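You operate a simulated robot arm through the tools that you are given. There is no shell and no other tool. Be economical: measure what you need, move in short steps, check, and stop when the job is done.

You run a simulated robot arm. Do the job below in one go: nothing can be reset, and whatever is moved stays where it is left.

Task
Prime the yellow cartridge in the dock with 2 presses of the priming key.
Fine: dock latch locked for the presses and free after; cartridge back where it stood; the others stay unprimed.

It is judged by the outcome, as a careful person would: the job done as asked, and still so three seconds after it is handed in. It fails if anything else is knocked over, pushed out of place, dropped, spilled or broken.

Robot
A 6-joint arm with a two-finger parallel gripper, fixed in place. Base frame: the origin is at the foot of the arm, x ahead of it, y to its left, z up; the work surface is at about z = 803. Lengths are in mm, angles in rad, forces in N, time in s.
With the tool pointing down near the work surface it reaches from about 240 to 640 mm from the base axis. Its first joint turns from -1.152 to 1.152 rad. Payload 2.7 kg.
The tool frame sits at the grasp point between the pads (the TCP): z along the fingers, y along the line on which they close. The tips reach 23 mm beyond it. Largest opening 94 mm; finger width 38, thickness 10; the body of the gripper, 54 by 96 mm, starts 39 mm behind the TCP.
Orientation is that of the tool frame in the base frame, as a unit quaternion [w, x, y, z]. With the fingers straight down and closing along the base's y, the tool's x points along the base's -x, its y along +y and its z along -z.

Tools
- The arm moves only by the tool send_rows. Its argument "steps" is a list of rows, each a list of 3 entries, a list of its own where there are three numbers: the closure, from 0 (fully open) to 1 (shut), then the shift along the base's x, y, z in mm, then the turn, a rotation vector about the base's x, y, z in rad. In form: [[fingers, [x, y, z], [rx, ry, rz]], ...]. A call has 1 to 20 rows; each row shifts and turns the commanded pose from where the row before left it. Each row takes 0.2 s and may step no farther than 50 mm and 0.15 rad from the row before; otherwise, or with a gripper value out of range, the whole call is refused. A pose out of reach is approached as far as the arm can. The call stops where the force on the tool passes 40 N (or 10 N more than at its start, if that is more) or the arm is blocked; 0.2 s more then pass. The fingers move at their own pace (about 45 mm/s each) and stop on an object; they squeeze with about 29 N. The grip force told is the motor's: it shows also when the fingers shut on nothing. Time passes only in rows, and 0.2 s behind the last, so rows that do not move let the fingers close. The reply holds the time, the measured pose of the TCP, the force on the tool along the base axes, the opening and the grip force, in the units named above and with some noise.
- Cameras (640 x 400 px; columns grow to the right, rows downward): "scene" is fixed at [87.5, -440.9, 1392.4]; the picture's right is [0.62, -0.78, 0.00], its down [-0.50, -0.40, -0.77] and it looks along [0.60, 0.48, -0.64] (base axes); focal length 302 px, centre (320, 200). "wrist" rides on the gripper at [86, 16, -75] in the tool frame; the picture's right is [-0.18, 0.98, 0.00], its down [-0.58, -0.11, -0.81] and it looks along [-0.79, -0.15, 0.59] (tool axes); focal length 243 px, centre (320, 200). There is no depth. A picture from a camera that has moved, and an enlarged one, comes with that camera's place and axes in the base frame and with its lens. The place of the scene camera against the robot may be out by one fixed shift of up to 12 mm in any direction.
- grab_frame(camera): a new picture of that camera. No time passes.
- enlarge(camera, box): a new picture of the part [left, top, right, bottom] of that camera's present view, enlarged. No time passes.
- close_job(): hands the job in; it is judged then, once.

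Work in short steps. Places have to be worked out from the pictures, the camera data and where the tool is seen: move nearer, look again, correct. Check each grasp and each placing, and mend what went wrong. You have 120 turns and 76 pictures in all, those below and enlarged ones among them. Open the gripper and draw the arm clear of the work before you hand the job in, unless the task says otherwise; then end with one line.

The tools are called after "Call:" by a JSON object that holds its "op" and its "data". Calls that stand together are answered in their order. send_rows: Moves the arm, as the interface text tells. Its arguments: {"type":"object","properties":{"steps":{"type":"array","items":{"type":"array"}}},"required":["steps"]} The other tools are called the same way: grab_frame (camera) takes a picture; enlarge (camera, box) takes an enlarged picture of a part of a camera's view; close_job () hands the job in.

At the start:

```text
time_s: 0.0
tcp_pos: [422.8, -52.6, 1168.4]
orientation: [0.001, -0.001, 1.0, 0.001]
ft_force: [0.0, 0.2, -0.4]
gripper_width: 94.2
gripper_force: 0.1
```

scene: 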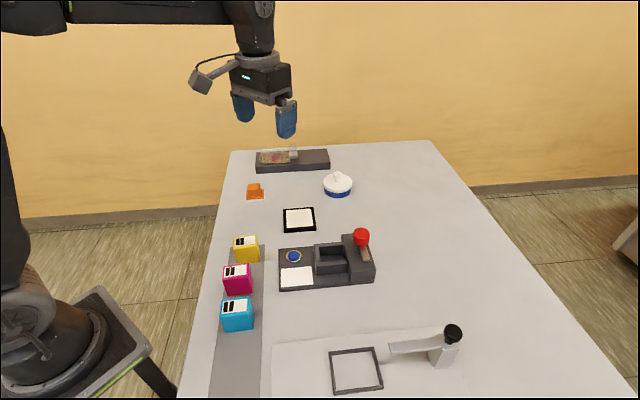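
wrist: 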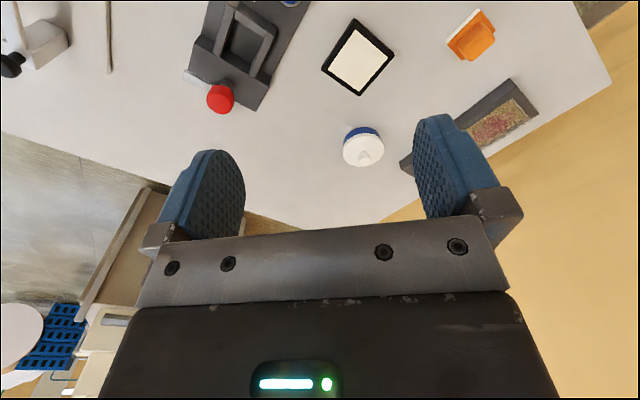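

The cartridges stand on a strip at left and the dock with a red lever, blue key and bay is in the middle. I look closer at both.

Call:
{"op": "enlarge", "data": {"camera": "scene", "box": [260, 220, 390, 300]}}

Call:
{"op": "enlarge", "data": {"camera": "scene", "box": [200, 225, 330, 345]}}

```text
4.92 times, centred on (325, 260) of scene
camera zoom: at [87.5, -440.9, 1392.4], right [0.62, -0.78, 0.0], down [-0.5, -0.4, -0.77], along [0.6, 0.48, -0.64], focal length 1486 px, centre (295, -95)
```

zoom: 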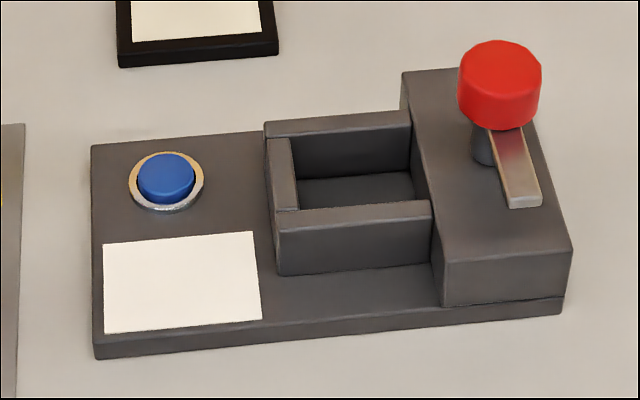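

```text
3.33 times, centred on (265, 285) of scene
camera zoom: at [87.5, -440.9, 1392.4], right [0.62, -0.78, 0.0], down [-0.5, -0.4, -0.77], along [0.6, 0.48, -0.64], focal length 1006 px, centre (503, -83)
```

zoom: 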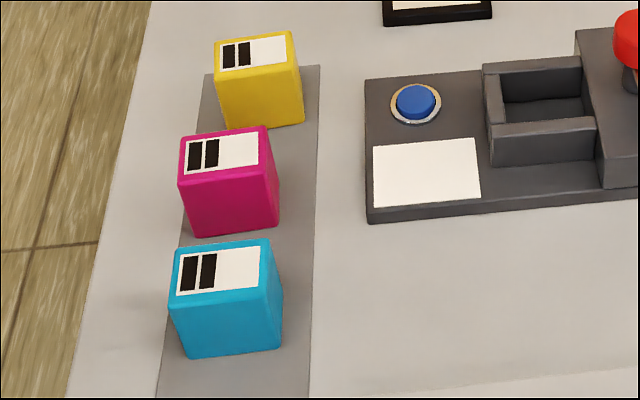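

The dock is turned about -45° in the base frame (long axis toward +x,-y), with the bay near (462,-175) and the key near (416,-97). I turn the gripper -45° and back off, so the wrist camera sees the dock closely.

Call:
{"op": "send_rows", "data": {"steps": [[0, [-20, 5.8, -28], [0, 0, -0.1309]], [0, [-20, 5.8, -28], [0, 0, -0.1309]], [0, [-20, 5.8, -28], [0, 0, -0.1309]], [0, [-20, 5.8, -28], [0, 0, -0.1309]], [0, [-20, 5.8, -28], [0, 0, -0.1309]], [0, [-20, 5.8, -28], [0, 0, -0.1309]], [0, [0, 0, 0], [0, 0, 0]]]}}

Call:
{"op": "grab_frame", "data": {"camera": "wrist"}}

```text
time_s: 1.6
tcp_pos: [302.8, -18.5, 999.5]
orientation: [0.001, 0.384, 0.923, 0.0]
ft_force: [-0.3, 0.7, 0.8]
gripper_width: 93.7
gripper_force: 0.0
```

```text
71 pictures are left
camera wrist: at [252.2, 53.0, 1073.7], right [0.83, 0.56, 0.0], down [0.33, -0.49, 0.81], along [0.46, -0.67, -0.59], focal length 243 px, centre (320, 200)
```

wrist: 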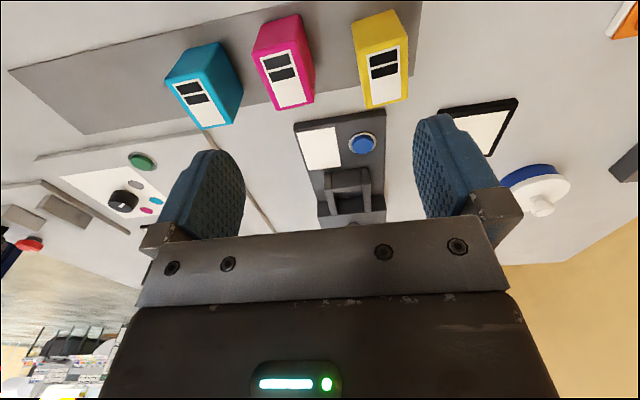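

The view shows all cartridges and the dock, plus a second station with a green button that the scene camera misses. I enlarge these.

Call:
{"op": "enlarge", "data": {"camera": "wrist", "box": [0, 120, 200, 260]}}

Call:
{"op": "enlarge", "data": {"camera": "wrist", "box": [150, 0, 430, 230]}}

```text
2.86 times, centred on (100, 190) of wrist
camera zoom: at [252.2, 53.0, 1073.7], right [0.83, 0.56, 0.0], down [0.33, -0.49, 0.81], along [0.46, -0.67, -0.59], focal length 693 px, centre (949, 229)
```

zoom: 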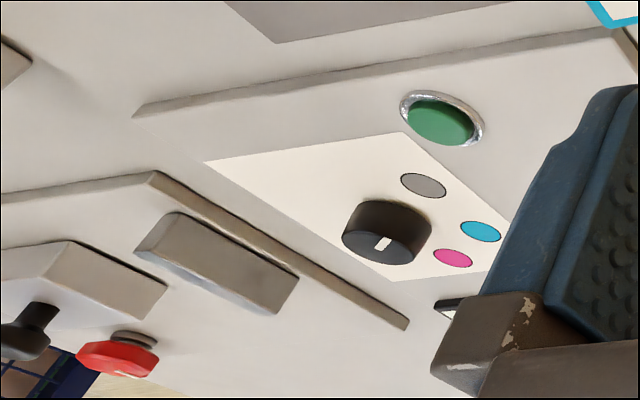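

```text
1.74 times, centred on (290, 115) of wrist
camera zoom: at [252.2, 53.0, 1073.7], right [0.83, 0.56, 0.0], down [0.33, -0.49, 0.81], along [0.46, -0.67, -0.59], focal length 422 px, centre (372, 348)
```

zoom: 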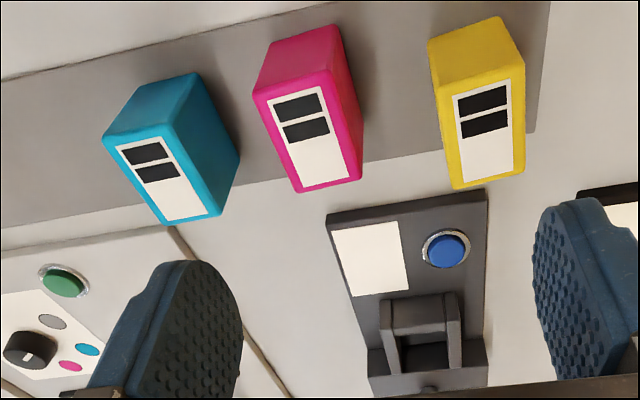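

The second station belongs to something else; only the dock and its blue key matter. I move toward the dock for a closer look at the lever and bay.

Call:
{"op": "send_rows", "data": {"steps": [[0, [30, -35, -10], [0, 0, 0]], [0, [30, -35, -10], [0, 0, 0]], [0, [0, 0, 0], [0, 0, 0]]]}}

Call:
{"op": "enlarge", "data": {"camera": "wrist", "box": [240, 0, 440, 240]}}

```text
time_s: 2.4
tcp_pos: [361.5, -89.9, 980.5]
orientation: [0.001, 0.383, 0.924, 0.0]
ft_force: [0.3, 0.2, 0.9]
gripper_width: 93.9
gripper_force: 0.1
```

```text
1.67 times, centred on (340, 120) of wrist
camera zoom: at [312.3, -17.3, 1053.7], right [0.83, 0.56, 0.0], down [0.33, -0.49, 0.81], along [0.46, -0.67, -0.59], focal length 404 px, centre (287, 333)
```

zoom: 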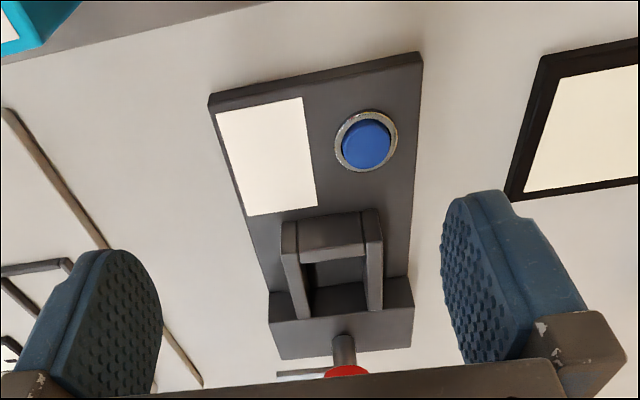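

From the wrist view the dock corner is at (337,-133) with axes at exactly ±45°; the bay interior is about 60x45 mm, long side along the dock. The yellow cartridge is around (360,-8), slightly yawed against the dock. I move nearer to it for precise pose.

Call:
{"op": "send_rows", "data": {"steps": [[0, [-10, 34.5, -9], [0, 0, 0]], [0, [-10, 34.5, -9], [0, 0, 0]], [0, [-10, 34.5, -9], [0, 0, 0]], [0, [-10, 34.5, -10], [0, 0, 0]], [0, [0, 0, 0], [0, 0, 0]]]}}

Call:
{"op": "grab_frame", "data": {"camera": "wrist"}}

Call:
{"op": "enlarge", "data": {"camera": "wrist", "box": [220, 0, 420, 220]}}

```text
time_s: 3.6
tcp_pos: [323.9, 49.2, 940.8]
orientation: [0.001, 0.383, 0.924, 0.0]
ft_force: [0.3, 1.1, 0.2]
gripper_width: 94.2
gripper_force: 0.1
```

```text
67 pictures are left
camera wrist: at [273.4, 120.0, 1015.4], right [0.83, 0.56, 0.0], down [0.33, -0.49, 0.81], along [0.46, -0.67, -0.59], focal length 243 px, centre (320, 200)
```

wrist: 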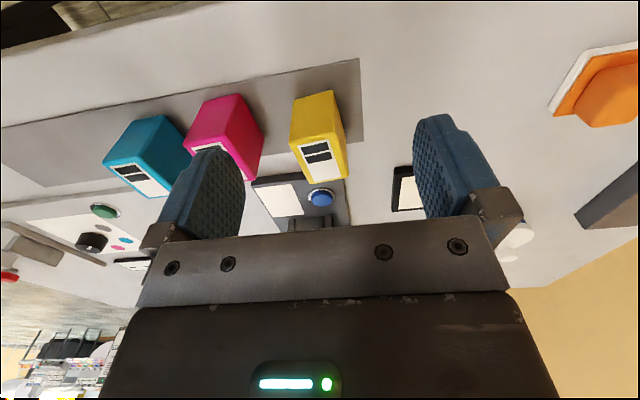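

```text
1.82 times, centred on (320, 110) of wrist
camera zoom: at [273.4, 120.0, 1015.4], right [0.83, 0.56, 0.0], down [0.33, -0.49, 0.81], along [0.46, -0.67, -0.59], focal length 441 px, centre (320, 364)
```

zoom: 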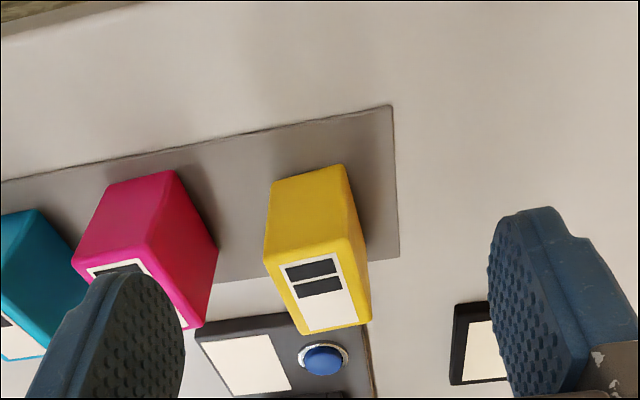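

The yellow cartridge is about 57x39x57 mm, centre at (361,-6), long axis at about -40.5°. I turn +0.08 and hover above it.

Call:
{"op": "send_rows", "data": {"steps": [[0.15, [18.7, -27.7, -5], [0, 0, 0.04]], [0.15, [18.8, -27.7, -6], [0, 0, 0.04]], [0.15, [0, 0, 0], [0, 0, 0]], [0.15, [0, 0, 0], [0, 0, 0]]]}}

Call:
{"op": "grab_frame", "data": {"camera": "wrist"}}

Call:
{"op": "enlarge", "data": {"camera": "scene", "box": [180, 160, 340, 280]}}

```text
time_s: 4.6
tcp_pos: [360.5, -6.3, 930.1]
orientation: [0.001, 0.345, 0.939, 0.001]
ft_force: [0.1, -0.1, -0.1]
gripper_width: 79.8
gripper_force: 0.1
```

```text
65 pictures are left
camera wrist: at [305.3, 60.5, 1004.1], right [0.78, 0.63, 0.0], down [0.37, -0.46, 0.81], along [0.51, -0.63, -0.59], focal length 243 px, centre (320, 200)
```

wrist: 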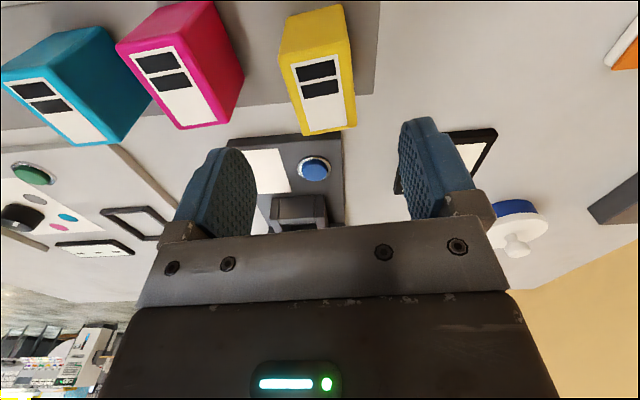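

```text
3.33 times, centred on (260, 220) of scene
camera zoom: at [87.5, -440.9, 1392.4], right [0.62, -0.78, 0.0], down [-0.5, -0.4, -0.77], along [0.6, 0.48, -0.64], focal length 1006 px, centre (520, 133)
```

zoom: 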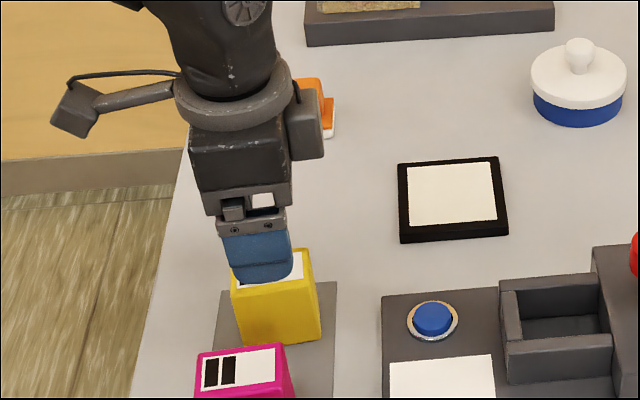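

Fingers straddle the cartridge and the yaw agrees (about +4.7° off the dock). I descend so the tips overlap the top ~20 mm.

Call:
{"op": "send_rows", "data": {"steps": [[0.15, [-0.5, 0.5, -25], [0, 0, 0]], [0.15, [0, 0, -22], [0, 0, 0]], [0.15, [0, 0, -20], [0, 0, 0]], [0.15, [0, 0, 0], [0, 0, 0]]]}}

Call:
{"op": "enlarge", "data": {"camera": "scene", "box": [200, 180, 300, 280]}}

Call:
{"op": "grab_frame", "data": {"camera": "wrist"}}

```text
time_s: 5.6
tcp_pos: [360.1, -5.6, 863.1]
orientation: [0.001, 0.346, 0.938, 0.0]
ft_force: [0.5, 0.2, 1.3]
gripper_width: 80.0
gripper_force: 0.2
```

```text
4.00 times, centred on (250, 230) of scene
camera zoom: at [87.5, -440.9, 1392.4], right [0.62, -0.78, 0.0], down [-0.5, -0.4, -0.77], along [0.6, 0.48, -0.64], focal length 1207 px, centre (600, 80)
```

zoom: 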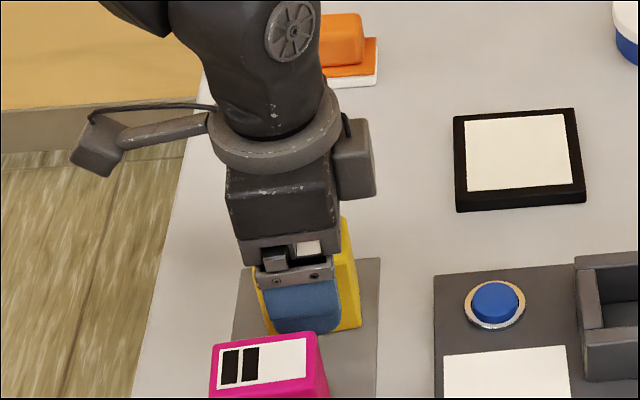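

```text
62 pictures are left
camera wrist: at [304.7, 62.3, 938.2], right [0.78, 0.63, 0.0], down [0.37, -0.46, 0.81], along [0.51, -0.63, -0.59], focal length 243 px, centre (320, 200)
```

wrist: 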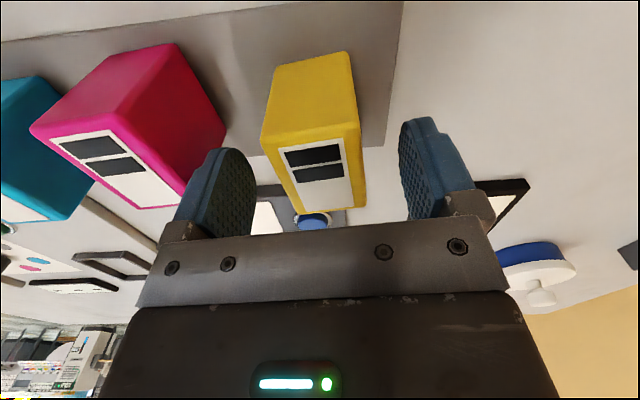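

Top of cartridge is at about z=861. I raise 5 mm to leave room above the bay walls, then close.

Call:
{"op": "send_rows", "data": {"steps": [[0.15, [0, 0, 4.5], [0, 0, 0]], [0.4, [0, 0, 0], [0, 0, 0]], [0.6, [0, 0, 0], [0, 0, 0]], [0.8, [0, 0, 0], [0, 0, 0]], [1, [0, 0, 0], [0, 0, 0]], [1, [0, 0, 0], [0, 0, 0]], [1, [0, 0, 0], [0, 0, 0]]]}}

Call:
{"op": "grab_frame", "data": {"camera": "wrist"}}

```text
time_s: 7.2
tcp_pos: [361.2, -4.8, 870.2]
orientation: [0.001, 0.345, 0.939, 0.0]
ft_force: [2.2, 0.1, 2.4]
gripper_width: 39.3
gripper_force: 29.0
```

```text
61 pictures are left
camera wrist: at [305.0, 62.0, 943.3], right [0.78, 0.63, 0.0], down [0.37, -0.46, 0.81], along [0.51, -0.63, -0.59], focal length 243 px, centre (320, 200)
```

wrist: 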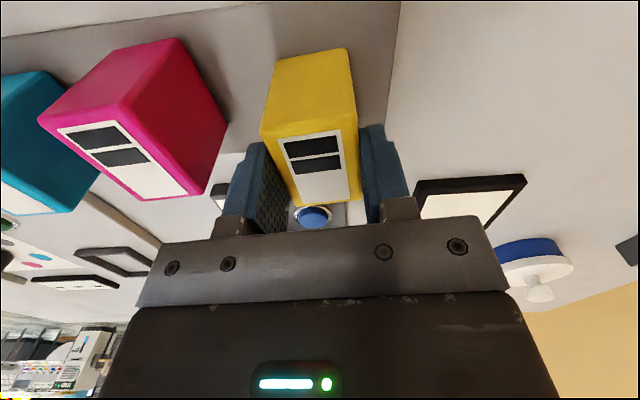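

Gripped at 39.3 mm with full force. I lift 80 mm and check it comes along.

Call:
{"op": "send_rows", "data": {"steps": [[1, [0, 0, 15], [0, 0, 0]], [1, [0, 0, 30], [0, 0, 0]], [1, [0, 0, 35], [0, 0, 0]], [1, [0, 0, 0], [0, 0, 0]]]}}

Call:
{"op": "grab_frame", "data": {"camera": "scene"}}

Call:
{"op": "grab_frame", "data": {"camera": "wrist"}}

```text
time_s: 8.2
tcp_pos: [360.2, -4.5, 949.3]
orientation: [0.001, 0.345, 0.938, 0.0]
ft_force: [-0.2, 0.4, -0.1]
gripper_width: 39.7
gripper_force: 28.5
```

```text
60 pictures are left
```

scene: 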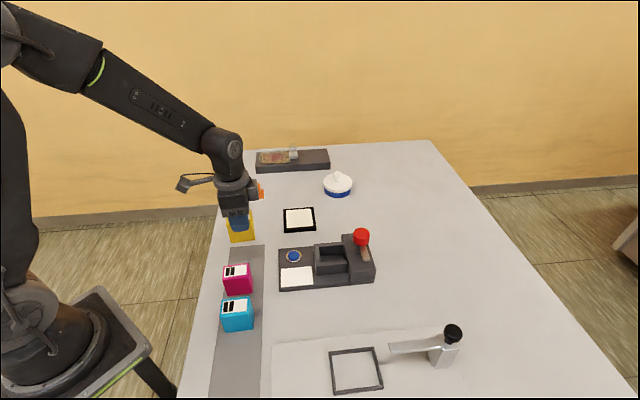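

```text
59 pictures are left
camera wrist: at [304.0, 62.5, 1023.8], right [0.78, 0.63, 0.0], down [0.37, -0.46, 0.81], along [0.51, -0.63, -0.59], focal length 243 px, centre (320, 200)
```

wrist: 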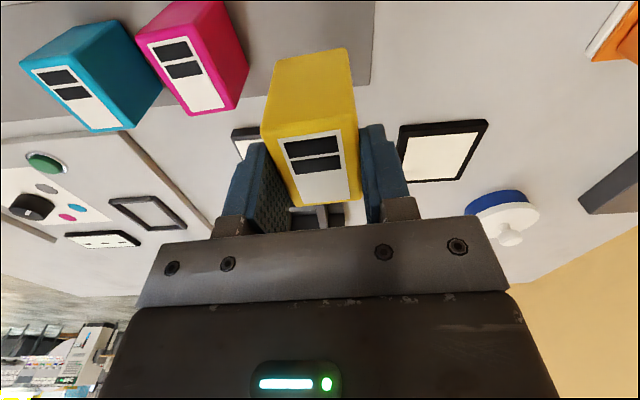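

The cartridge is held firmly. I move over the bay (about (470,-180)), turning -0.082 to align with the dock.

Call:
{"op": "send_rows", "data": {"steps": [[1, [21.9, -34.8, 0], [0, 0, -0.0164]], [1, [21.9, -34.8, 0], [0, 0, -0.0164]], [1, [21.9, -34.8, 0], [0, 0, -0.0164]], [1, [21.9, -34.8, 0], [0, 0, -0.0164]], [1, [21.9, -34.8, 0], [0, 0, -0.0164]], [1, [0, 0, 0], [0, 0, 0]]]}}

Call:
{"op": "grab_frame", "data": {"camera": "wrist"}}

Call:
{"op": "enlarge", "data": {"camera": "scene", "box": [260, 180, 400, 300]}}

```text
time_s: 9.6
tcp_pos: [470.3, -178.7, 948.4]
orientation: [0.002, 0.384, 0.923, 0.0]
ft_force: [-0.3, 0.6, -1.3]
gripper_width: 39.7
gripper_force: 29.0
```

```text
58 pictures are left
camera wrist: at [420.2, -107.7, 1022.8], right [0.83, 0.56, 0.0], down [0.33, -0.49, 0.81], along [0.45, -0.67, -0.59], focal length 243 px, centre (320, 200)
```

wrist: 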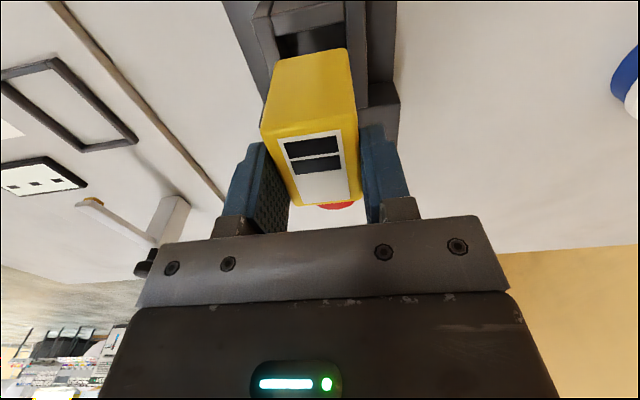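

```text
3.33 times, centred on (330, 240) of scene
camera zoom: at [87.6, -440.9, 1392.4], right [0.62, -0.78, 0.0], down [-0.5, -0.4, -0.77], along [0.6, 0.48, -0.64], focal length 1006 px, centre (287, 67)
```

zoom: 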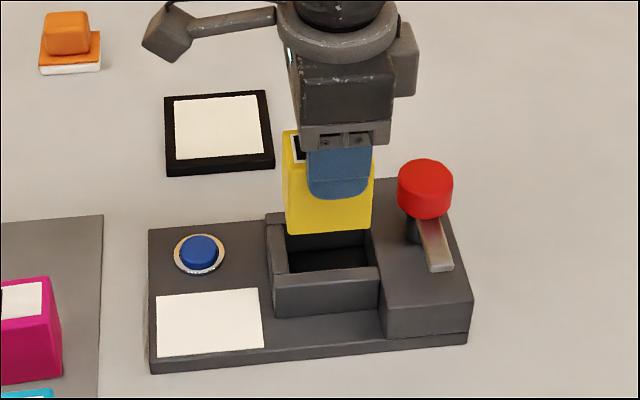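

Now I measure the bay from above with the wrist camera to fine-tune alignment.

Call:
{"op": "enlarge", "data": {"camera": "wrist", "box": [220, 0, 420, 125]}}

```text
3.20 times, centred on (320, 62) of wrist
camera zoom: at [420.2, -107.7, 1022.8], right [0.83, 0.56, 0.0], down [0.33, -0.49, 0.81], along [0.45, -0.67, -0.59], focal length 776 px, centre (320, 640)
```

zoom: 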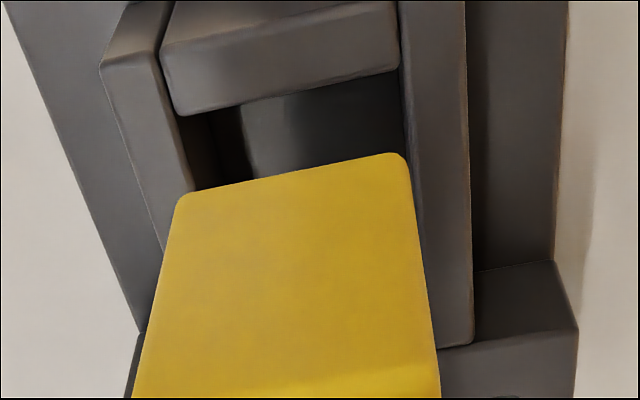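

Bay interior: a 98–159.5, b 37–81 (dock axes); the cartridge's near face is at a≈97.6, b 40.4–80.2. I shift about +2.5 along and -1.3 across, then go down to just above the walls.

Call:
{"op": "send_rows", "data": {"steps": [[1, [0.85, -2.7, 0], [0, 0, 0]], [1, [0, 0, -15], [0, 0, 0]], [1, [0, 0, -15], [0, 0, 0]], [1, [0, 0, 0], [0, 0, 0]]]}}

Call:
{"op": "enlarge", "data": {"camera": "wrist", "box": [220, 0, 420, 125]}}

Call:
{"op": "enlarge", "data": {"camera": "scene", "box": [290, 200, 390, 300]}}

```text
time_s: 10.6
tcp_pos: [470.6, -181.9, 918.7]
orientation: [0.001, 0.384, 0.924, 0.001]
ft_force: [0.3, 0.2, -0.6]
gripper_width: 39.6
gripper_force: 28.9
```

```text
3.20 times, centred on (320, 62) of wrist
camera zoom: at [420.7, -110.5, 992.9], right [0.83, 0.56, 0.0], down [0.33, -0.49, 0.81], along [0.45, -0.67, -0.59], focal length 776 px, centre (320, 640)
```

zoom: 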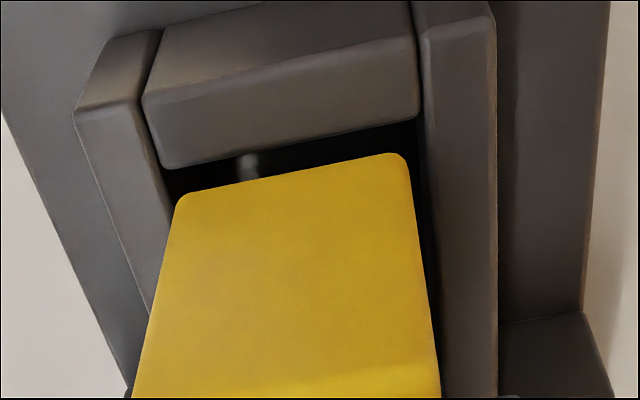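

```text
4.00 times, centred on (340, 250) of scene
camera zoom: at [87.6, -440.9, 1392.4], right [0.62, -0.78, 0.0], down [-0.5, -0.4, -0.77], along [0.6, 0.48, -0.64], focal length 1207 px, centre (240, 0)
```

zoom: 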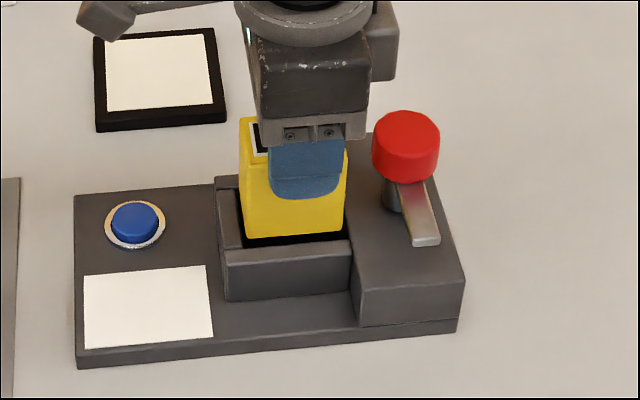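

The cartridge is now about 2 mm clear of the near wall and centred across. I lower it into the bay gently.

Call:
{"op": "send_rows", "data": {"steps": [[1, [0, 0, -8], [0, 0, 0]], [1, [0, 0, -8], [0, 0, 0]], [1, [0, 0, -6], [0, 0, 0]], [1, [0, 0, -6], [0, 0, 0]], [1, [0, 0, 0], [0, 0, 0]]]}}

Call:
{"op": "enlarge", "data": {"camera": "scene", "box": [290, 200, 390, 300]}}

```text
time_s: 11.8
tcp_pos: [470.2, -182.8, 890.6]
orientation: [0.002, 0.384, 0.923, -0.001]
ft_force: [0.0, -0.5, -2.1]
gripper_width: 39.6
gripper_force: 29.1
```

```text
4.00 times, centred on (340, 250) of scene
camera zoom: at [87.6, -440.9, 1392.4], right [0.62, -0.78, 0.0], down [-0.5, -0.4, -0.77], along [0.6, 0.48, -0.64], focal length 1207 px, centre (240, 0)
```

zoom: 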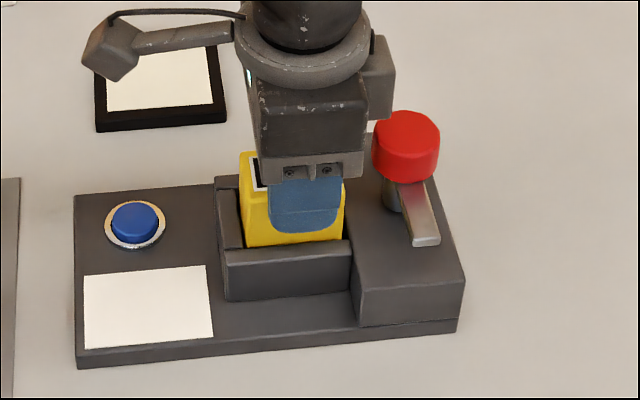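

It is entering the bay without contact. I continue in small steps until seat contact shows.

Call:
{"op": "send_rows", "data": {"steps": [[1, [0, 0, -4], [0, 0, 0]], [1, [0, 0, -3], [0, 0, 0]], [1, [0, 0, -3], [0, 0, 0]], [1, [0, 0, 0], [0, 0, 0]]]}}

```text
time_s: 12.8
tcp_pos: [471.4, -181.7, 880.9]
orientation: [0.001, 0.384, 0.923, 0.001]
ft_force: [-0.4, 0.0, -0.8]
gripper_width: 39.8
gripper_force: 29.1
```

No contact yet; I step on by 1.5 mm at a time.

Call:
{"op": "send_rows", "data": {"steps": [[1, [0, 0, -1.5], [0, 0, 0]], [1, [0, 0, -1.5], [0, 0, 0]], [1, [0, 0, 0], [0, 0, 0]]]}}

Call:
{"op": "enlarge", "data": {"camera": "scene", "box": [290, 200, 390, 300]}}

```text
time_s: 13.6
tcp_pos: [471.4, -182.6, 880.4]
orientation: [0.004, 0.383, 0.924, -0.001]
ft_force: [-6.3, 4.1, 23.6]
gripper_width: 39.6
gripper_force: 28.8
```

```text
4.00 times, centred on (340, 250) of scene
camera zoom: at [87.0, -440.7, 1392.5], right [0.62, -0.78, 0.0], down [-0.5, -0.4, -0.77], along [0.6, 0.48, -0.64], focal length 1207 px, centre (240, 0)
```

zoom: 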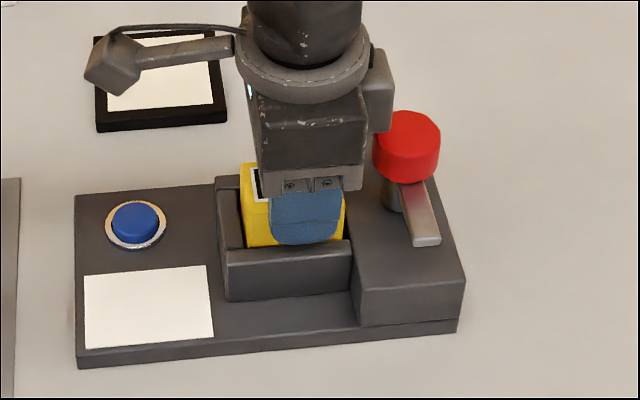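

Contact of 24 N with the bottom at about z=814: it sits on the bay floor. I relieve the push and open the fingers.

Call:
{"op": "send_rows", "data": {"steps": [[1, [0, 0, 2], [0, 0, 0]], [0.5, [0, 0, 0], [0, 0, 0]], [0.35, [0, 0, 0], [0, 0, 0]], [0.35, [0, 0, 0], [0, 0, 0]], [0.35, [0, 0, 0], [0, 0, 0]]]}}

Call:
{"op": "send_rows", "data": {"steps": [[0.35, [0, 0, 20], [0, 0, 0]], [0.35, [0, 0, 40], [0, 0, 0]], [0.35, [0, 0, 40], [0, 0, 0]], [0.35, [-40, 20, 0], [0, 0, 0]], [0.35, [-40, 20, 0], [0, 0, 0]], [0.35, [-30, 20, 0], [0, 0, 0]], [0.35, [0, 0, 0], [0, 0, 0]]]}}

Call:
{"op": "grab_frame", "data": {"camera": "wrist"}}

Call:
{"op": "enlarge", "data": {"camera": "scene", "box": [270, 200, 390, 300]}}

```text
time_s: 14.8
tcp_pos: [470.0, -182.9, 879.9]
orientation: [0.002, 0.383, 0.924, 0.001]
ft_force: [-0.8, -0.8, -0.2]
gripper_width: 61.1
gripper_force: 0.0
```

```text
time_s: 16.4
tcp_pos: [362.8, -121.7, 980.7]
orientation: [0.002, 0.384, 0.923, 0.001]
ft_force: [-0.2, 0.7, -0.6]
gripper_width: 61.1
gripper_force: 0.0
```

```text
51 pictures are left
camera wrist: at [312.8, -49.5, 1054.7], right [0.83, 0.56, 0.0], down [0.33, -0.49, 0.81], along [0.45, -0.67, -0.59], focal length 243 px, centre (320, 200)
```

wrist: 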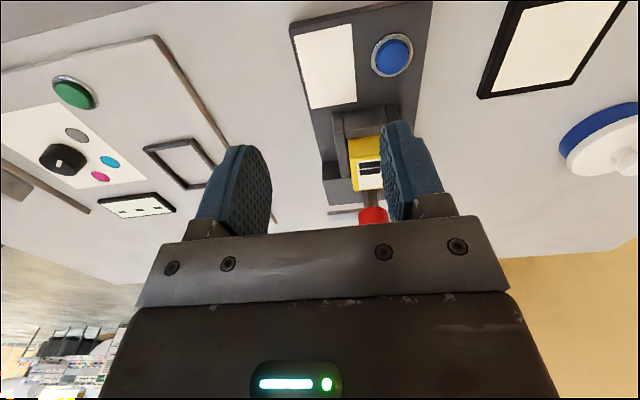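

```text
4.00 times, centred on (330, 250) of scene
camera zoom: at [87.5, -440.9, 1392.4], right [0.62, -0.78, 0.0], down [-0.5, -0.4, -0.77], along [0.6, 0.48, -0.64], focal length 1207 px, centre (280, 0)
```

zoom: 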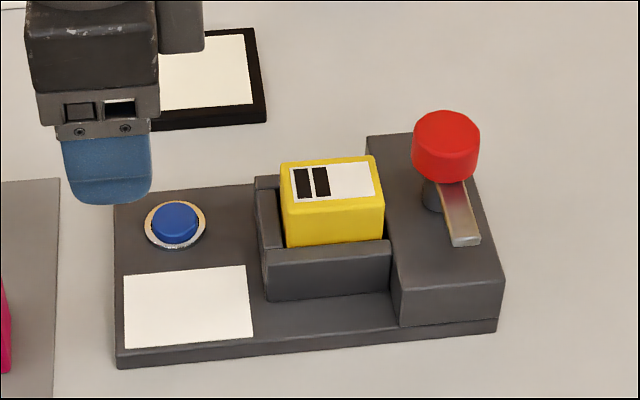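

The cartridge sits level in the bay. Now I look at the red lever from nearer.

Call:
{"op": "send_rows", "data": {"steps": [[0.35, [30, -15, 30], [0, 0, 0]], [0.35, [35, -15, 0], [0, 0, 0]], [0.35, [35, -15, 0], [0, 0, 0]], [0.35, [0, 0, 0], [0, 0, 0]]]}}

Call:
{"op": "grab_frame", "data": {"camera": "wrist"}}

Call:
{"op": "enlarge", "data": {"camera": "scene", "box": [335, 215, 395, 285]}}

```text
time_s: 17.4
tcp_pos: [463.5, -166.6, 1008.8]
orientation: [0.001, 0.384, 0.923, 0.0]
ft_force: [-0.4, 0.0, -0.7]
gripper_width: 61.0
gripper_force: 0.0
```

```text
49 pictures are left
camera wrist: at [413.1, -94.7, 1083.2], right [0.83, 0.56, 0.0], down [0.33, -0.49, 0.81], along [0.45, -0.67, -0.59], focal length 243 px, centre (320, 200)
```

wrist: 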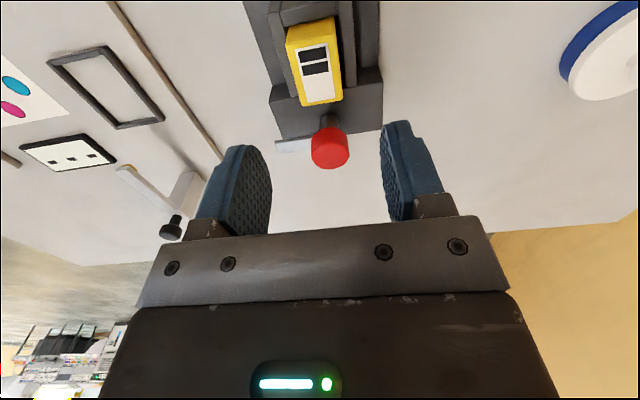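

```text
5.71 times, centred on (365, 250) of scene
camera zoom: at [87.6, -440.9, 1392.4], right [0.62, -0.78, 0.0], down [-0.5, -0.4, -0.77], along [0.6, 0.48, -0.64], focal length 1724 px, centre (63, -86)
```

zoom: 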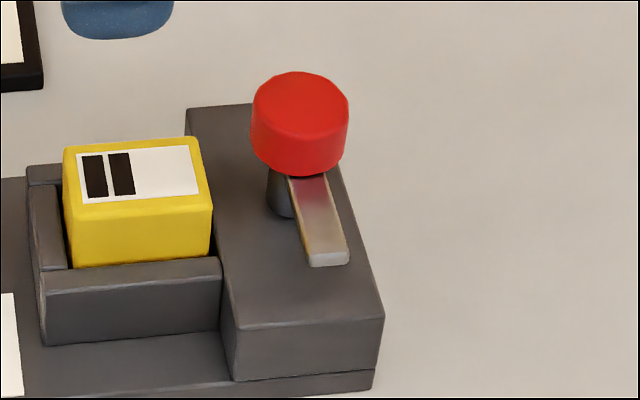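

The latch is a rotary lever: a red knob on a post with a bar now pointing toward -b (open); turning it -90° about z puts the bar over the cartridge. I enlarge to measure the knob.

Call:
{"op": "enlarge", "data": {"camera": "wrist", "box": [260, 70, 400, 180]}}

```text
3.64 times, centred on (330, 125) of wrist
camera zoom: at [413.1, -94.7, 1083.2], right [0.83, 0.56, 0.0], down [0.33, -0.49, 0.81], along [0.45, -0.67, -0.59], focal length 882 px, centre (284, 473)
```

zoom: 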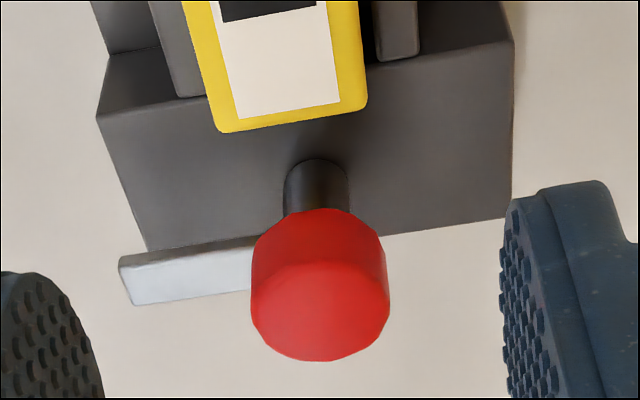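

Knob: about 38 mm diameter, axis at (515,-227), z 879–905. I go above it, turning the gripper +90° so that I can twist back -90° with fingers kept clear of the bar and cartridge.

Call:
{"op": "send_rows", "data": {"steps": [[0.37, [4.32, -5.04, 0], [0, 0, 0.1309]], [0.37, [4.32, -5.04, 0], [0, 0, 0.1309]], [0.37, [4.32, -5.04, 0], [0, 0, 0.1309]], [0.37, [4.32, -5.04, 0], [0, 0, 0.1309]], [0.37, [4.32, -5.04, 0], [0, 0, 0.1309]], [0.37, [4.32, -5.04, 0], [0, 0, 0.1309]], [0.37, [4.32, -5.04, 0], [0, 0, 0.1309]], [0.37, [4.32, -5.04, 0], [0, 0, 0.1309]], [0.37, [4.32, -5.04, 0], [0, 0, 0.1309]], [0.37, [4.32, -5.04, 0], [0, 0, 0.1309]], [0.37, [4.32, -5.04, 0], [0, 0, 0.1309]], [0.37, [4.32, -5.04, 0], [0, 0, 0.1309]], [0.37, [0, 0, 0], [0, 0, 0]]]}}

Call:
{"op": "grab_frame", "data": {"camera": "wrist"}}

Call:
{"op": "enlarge", "data": {"camera": "scene", "box": [300, 160, 420, 290]}}

```text
time_s: 20.2
tcp_pos: [510.7, -227.8, 1010.4]
orientation: [0.0, -0.383, 0.924, 0.001]
ft_force: [0.3, -0.3, -0.3]
gripper_width: 58.9
gripper_force: 0.1
```

```text
46 pictures are left
camera wrist: at [439.6, -278.9, 1084.0], right [-0.56, 0.83, 0.0], down [0.49, 0.33, 0.81], along [0.67, 0.46, -0.59], focal length 243 px, centre (320, 200)
```

wrist: 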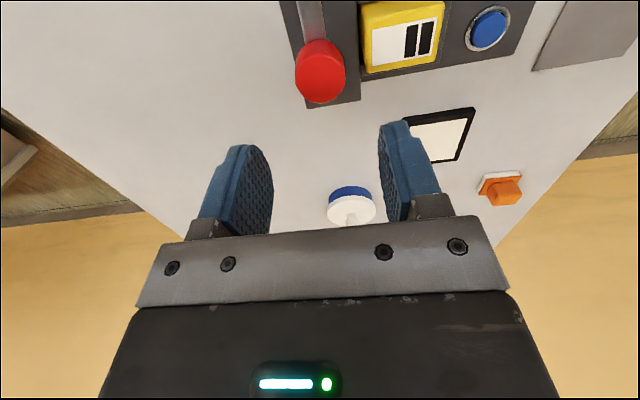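

```text
3.08 times, centred on (360, 225) of scene
camera zoom: at [87.5, -440.9, 1392.4], right [0.62, -0.78, 0.0], down [-0.5, -0.4, -0.77], along [0.6, 0.48, -0.64], focal length 928 px, centre (197, 123)
```

zoom: 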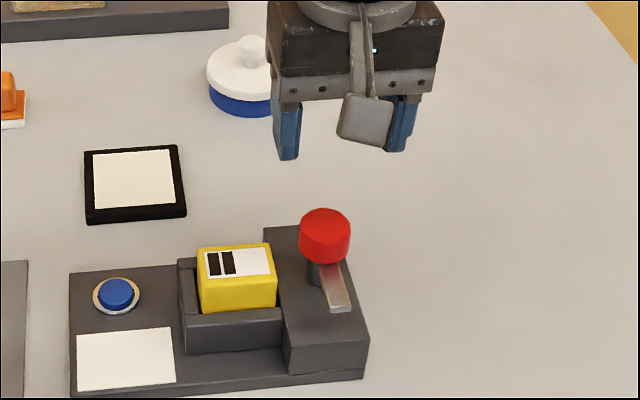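

The gripper now closes along the dock's long axis. I refine the knob centre from this view.

Call:
{"op": "enlarge", "data": {"camera": "wrist", "box": [260, 0, 400, 110]}}

```text
3.64 times, centred on (330, 55) of wrist
camera zoom: at [439.6, -278.9, 1084.0], right [-0.56, 0.83, 0.0], down [0.49, 0.33, 0.81], along [0.67, 0.46, -0.59], focal length 882 px, centre (284, 727)
```

zoom: 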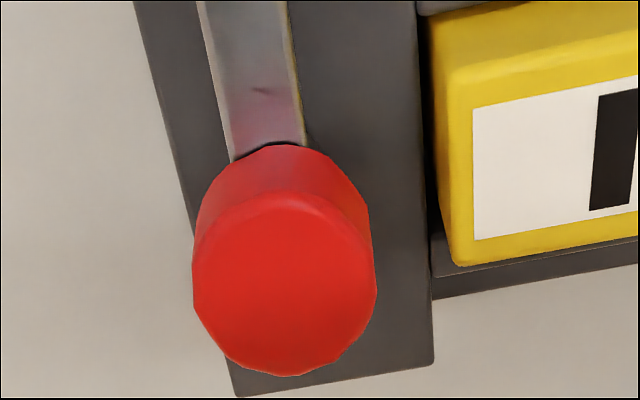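

Knob centre confirmed near (515.7,-226.3), top about z=905. I correct a few mm and descend to just above it.

Call:
{"op": "send_rows", "data": {"steps": [[0.37, [4.5, 2, -30], [0, 0, 0]], [0.37, [0, 0, -40], [0, 0, 0]], [0.37, [0, 0, 0], [0, 0, 0]], [0.37, [0, 0, 0], [0, 0, 0]]]}}

Call:
{"op": "grab_frame", "data": {"camera": "wrist"}}

Call:
{"op": "enlarge", "data": {"camera": "scene", "box": [310, 180, 410, 290]}}

```text
time_s: 21.2
tcp_pos: [518.0, -225.7, 939.4]
orientation: [0.0, -0.382, 0.924, 0.002]
ft_force: [-0.6, 0.6, -0.1]
gripper_width: 59.3
gripper_force: 0.1
```

```text
43 pictures are left
camera wrist: at [445.0, -276.3, 1013.7], right [-0.56, 0.83, 0.0], down [0.49, 0.33, 0.81], along [0.67, 0.45, -0.59], focal length 243 px, centre (320, 200)
```

wrist: 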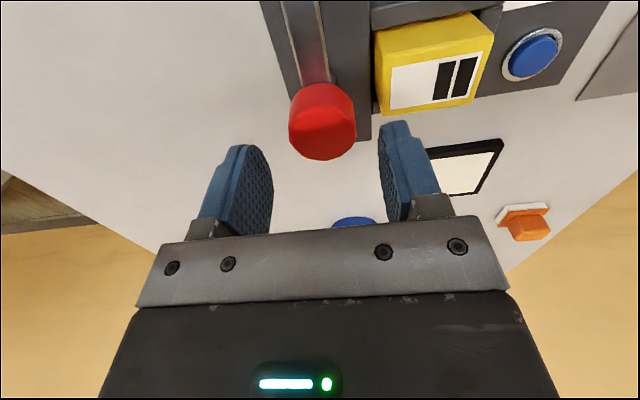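

```text
3.64 times, centred on (360, 235) of scene
camera zoom: at [87.5, -440.9, 1392.4], right [0.62, -0.78, 0.0], down [-0.5, -0.4, -0.77], along [0.6, 0.48, -0.64], focal length 1097 px, centre (174, 73)
```

zoom: 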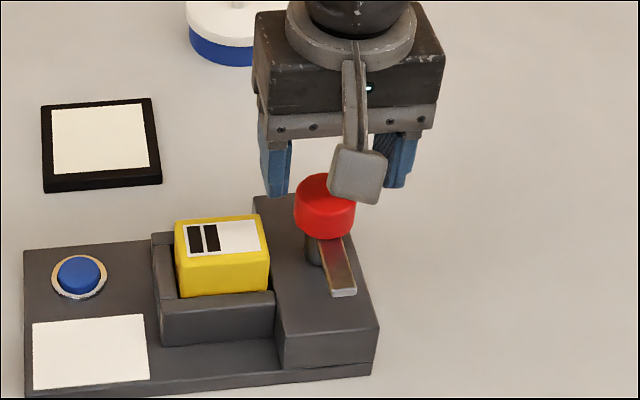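

TCP is about 2 mm off the knob axis; I correct and descend to z≈904, then close on the knob.

Call:
{"op": "send_rows", "data": {"steps": [[0.37, [-2.5, -1.2, -15], [0, 0, 0]], [0.37, [0, 0, -12], [0, 0, 0]], [0.37, [0, 0, -8], [0, 0, 0]], [0.37, [0, 0, 0], [0, 0, 0]]]}}

Call:
{"op": "grab_frame", "data": {"camera": "wrist"}}

Call:
{"op": "enlarge", "data": {"camera": "scene", "box": [310, 180, 410, 290]}}

```text
time_s: 22.2
tcp_pos: [514.6, -227.0, 905.1]
orientation: [0.0, -0.382, 0.924, 0.001]
ft_force: [0.5, 0.1, -1.2]
gripper_width: 59.2
gripper_force: 0.1
```

```text
41 pictures are left
camera wrist: at [440.9, -277.9, 979.8], right [-0.56, 0.83, 0.0], down [0.49, 0.33, 0.81], along [0.67, 0.45, -0.59], focal length 243 px, centre (320, 200)
```

wrist: 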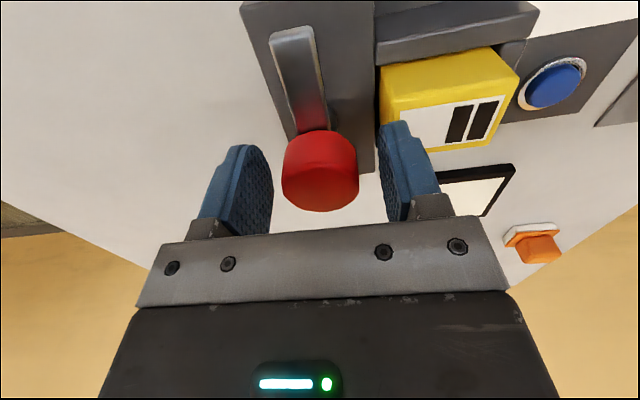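

```text
3.64 times, centred on (360, 235) of scene
camera zoom: at [87.5, -440.9, 1392.4], right [0.62, -0.78, 0.0], down [-0.5, -0.4, -0.77], along [0.6, 0.48, -0.64], focal length 1097 px, centre (174, 73)
```

zoom: 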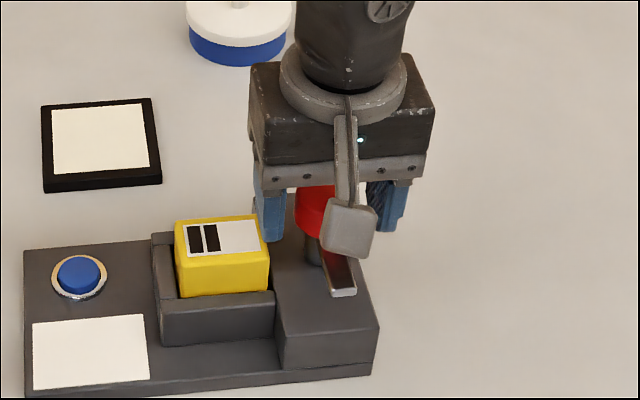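

The knob stands centred between the fingers with the tips just beside its lower rim. I close.

Call:
{"op": "send_rows", "data": {"steps": [[0.5, [0, 0, 0], [0, 0, 0]], [0.7, [0, 0, 0], [0, 0, 0]], [1, [0, 0, 0], [0, 0, 0]], [1, [0, 0, 0], [0, 0, 0]]]}}

```text
time_s: 23.2
tcp_pos: [516.1, -227.0, 905.6]
orientation: [0.0, -0.382, 0.924, 0.0]
ft_force: [0.6, -1.0, -2.5]
gripper_width: 37.8
gripper_force: 45.4
```

Gripped the knob at 37.8 mm with little side force. I twist -0.5 rad first and check that the bar follows.

Call:
{"op": "send_rows", "data": {"steps": [[1, [0, 0, 0], [0, 0, -0.1]], [1, [0, 0, 0], [0, 0, -0.1]], [1, [0, 0, 0], [0, 0, -0.1]], [1, [0, 0, 0], [0, 0, -0.1]], [1, [0, 0, 0], [0, 0, -0.1]]]}}

Call:
{"op": "enlarge", "data": {"camera": "scene", "box": [310, 180, 410, 290]}}

Call:
{"op": "grab_frame", "data": {"camera": "wrist"}}

```text
time_s: 24.4
tcp_pos: [514.2, -226.4, 906.3]
orientation: [0.0, -0.14, 0.99, 0.001]
ft_force: [-15.3, 3.9, 5.5]
gripper_width: 37.7
gripper_force: 44.9
```

```text
3.64 times, centred on (360, 235) of scene
camera zoom: at [87.0, -440.7, 1392.5], right [0.62, -0.78, 0.0], down [-0.5, -0.4, -0.77], along [0.6, 0.48, -0.64], focal length 1097 px, centre (174, 73)
```

zoom: 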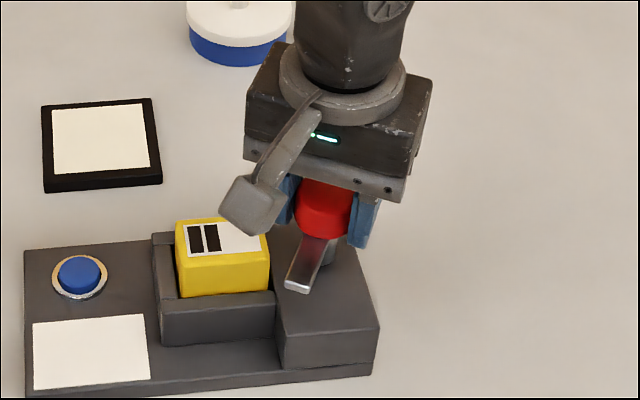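

```text
38 pictures are left
camera wrist: at [425.8, -236.1, 980.0], right [-0.1, 1.0, 0.0], down [0.59, 0.05, 0.81], along [0.8, 0.08, -0.59], focal length 243 px, centre (320, 200)
```

wrist: 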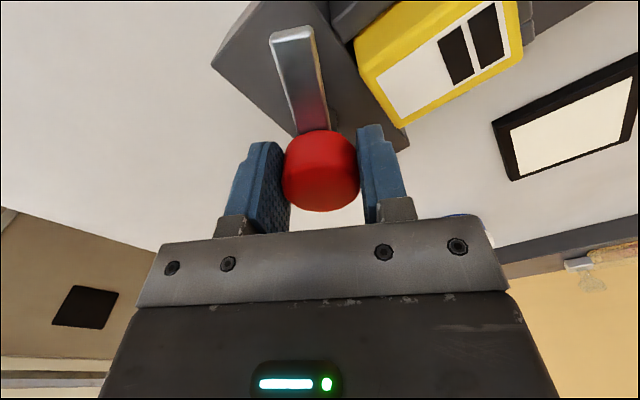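

The bar follows the knob. There's 15 N side force, so I ease the centre by 1.5 mm and continue turning.

Call:
{"op": "send_rows", "data": {"steps": [[1, [-1.5, 0.4, 0], [0, 0, -0.1]], [1, [0, 0, 0], [0, 0, -0.1]], [1, [0, 0, 0], [0, 0, -0.1]], [1, [0, 0, 0], [0, 0, -0.1]], [1, [0, 0, 0], [0, 0, -0.1]]]}}

Call:
{"op": "enlarge", "data": {"camera": "scene", "box": [310, 180, 410, 290]}}

```text
time_s: 25.6
tcp_pos: [513.8, -225.4, 906.0]
orientation: [0.002, 0.109, 0.994, 0.0]
ft_force: [7.3, 5.9, 3.8]
gripper_width: 37.9
gripper_force: 46.0
```

```text
3.64 times, centred on (360, 235) of scene
camera zoom: at [87.7, -440.7, 1392.5], right [0.62, -0.78, 0.0], down [-0.5, -0.4, -0.77], along [0.6, 0.48, -0.64], focal length 1097 px, centre (174, 73)
```

zoom: 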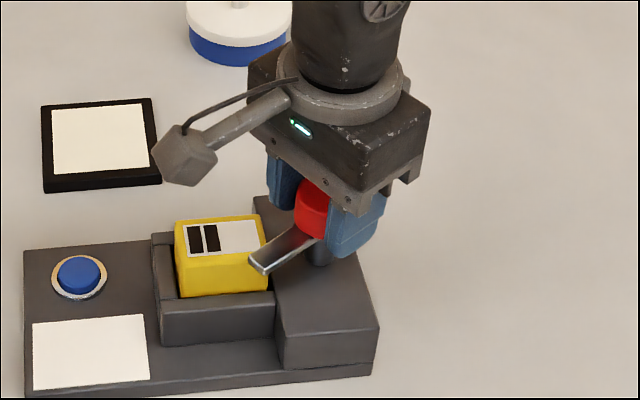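

The bar is already passing over the cartridge's corner without pushing it. I finish the quarter turn.

Call:
{"op": "send_rows", "data": {"steps": [[1, [0, 0, 0], [0, 0, -0.1]], [1, [0, 0, 0], [0, 0, -0.1]], [1, [0, 0, 0], [0, 0, -0.1]], [1, [0, 0, 0], [0, 0, -0.1]], [1, [0, 0, 0], [0, 0, -0.1]], [1, [0, 0, 0], [0, 0, -0.07]], [1, [0, 0, 0], [0, 0, 0]]]}}

Call:
{"op": "enlarge", "data": {"camera": "scene", "box": [310, 180, 410, 290]}}

Call:
{"op": "grab_frame", "data": {"camera": "wrist"}}

```text
time_s: 27.2
tcp_pos: [513.6, -225.2, 905.6]
orientation: [0.002, 0.383, 0.924, 0.001]
ft_force: [14.3, 18.1, 1.9]
gripper_width: 37.7
gripper_force: 45.5
```

```text
3.64 times, centred on (360, 235) of scene
camera zoom: at [87.8, -440.4, 1392.6], right [0.62, -0.78, 0.0], down [-0.5, -0.4, -0.77], along [0.6, 0.48, -0.64], focal length 1097 px, centre (174, 73)
```

zoom: 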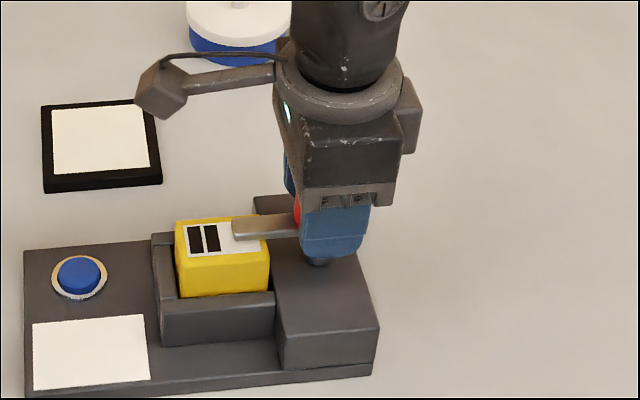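

```text
35 pictures are left
camera wrist: at [463.8, -152.8, 979.7], right [0.83, 0.56, 0.0], down [0.33, -0.49, 0.81], along [0.46, -0.67, -0.59], focal length 243 px, centre (320, 200)
```

wrist: 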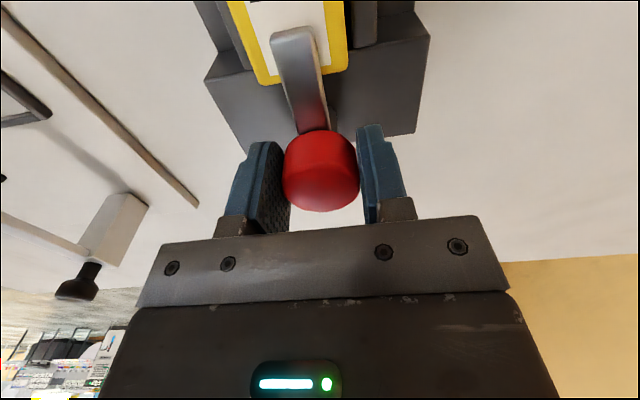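

The bar now lies over the cartridge. To be sure it is at its end, I relieve the side force and turn a little further, checking whether the bar still moves.

Call:
{"op": "send_rows", "data": {"steps": [[1, [1, 1.2, 0], [0, 0, -0.05]], [1, [0, 0, 0], [0, 0, -0.05]], [1, [0, 0, 0], [0, 0, 0]]]}}

Call:
{"op": "grab_frame", "data": {"camera": "wrist"}}

```text
time_s: 28.0
tcp_pos: [513.8, -223.6, 905.6]
orientation: [0.0, 0.429, 0.903, 0.0]
ft_force: [6.6, 16.8, 7.4]
gripper_width: 37.5
gripper_force: 45.8
```

```text
34 pictures are left
camera wrist: at [471.6, -147.9, 979.7], right [0.88, 0.48, 0.0], down [0.28, -0.52, 0.81], along [0.39, -0.71, -0.59], focal length 243 px, centre (320, 200)
```

wrist: 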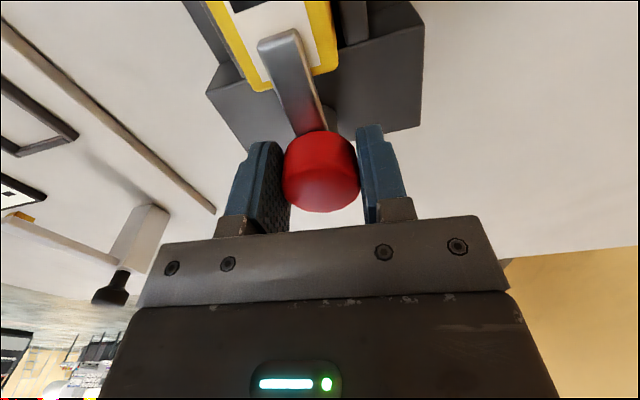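

The bar did not follow this time (it slipped in the grip), so it is at its end stop: latched. I open and rise, then move back to the key.

Call:
{"op": "send_rows", "data": {"steps": [[0.7, [0, 0, 0], [0, 0, 0]], [0.4, [0, 0, 0], [0, 0, 0]], [0.4, [0, 0, 0], [0, 0, 0]], [0.4, [0, 0, 20], [0, 0, 0.05]], [0.4, [0, 0, 40], [0, 0, 0.05]], [0.4, [0, 0, 20], [0, 0, 0]], [0.4, [0, 0, 0], [0, 0, 0]]]}}

Call:
{"op": "enlarge", "data": {"camera": "scene", "box": [270, 200, 390, 300]}}

```text
time_s: 29.6
tcp_pos: [513.8, -225.0, 988.3]
orientation: [0.001, 0.383, 0.924, 0.001]
ft_force: [0.0, -0.3, -0.6]
gripper_width: 56.4
gripper_force: 0.1
```

```text
4.00 times, centred on (330, 250) of scene
camera zoom: at [87.5, -440.9, 1392.4], right [0.62, -0.78, 0.0], down [-0.5, -0.4, -0.77], along [0.6, 0.48, -0.64], focal length 1207 px, centre (280, 0)
```

zoom: 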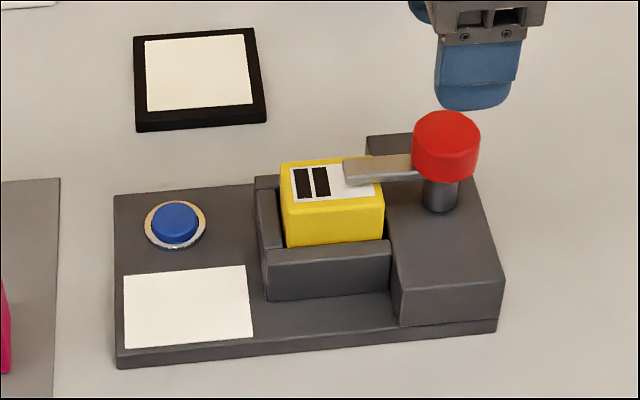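

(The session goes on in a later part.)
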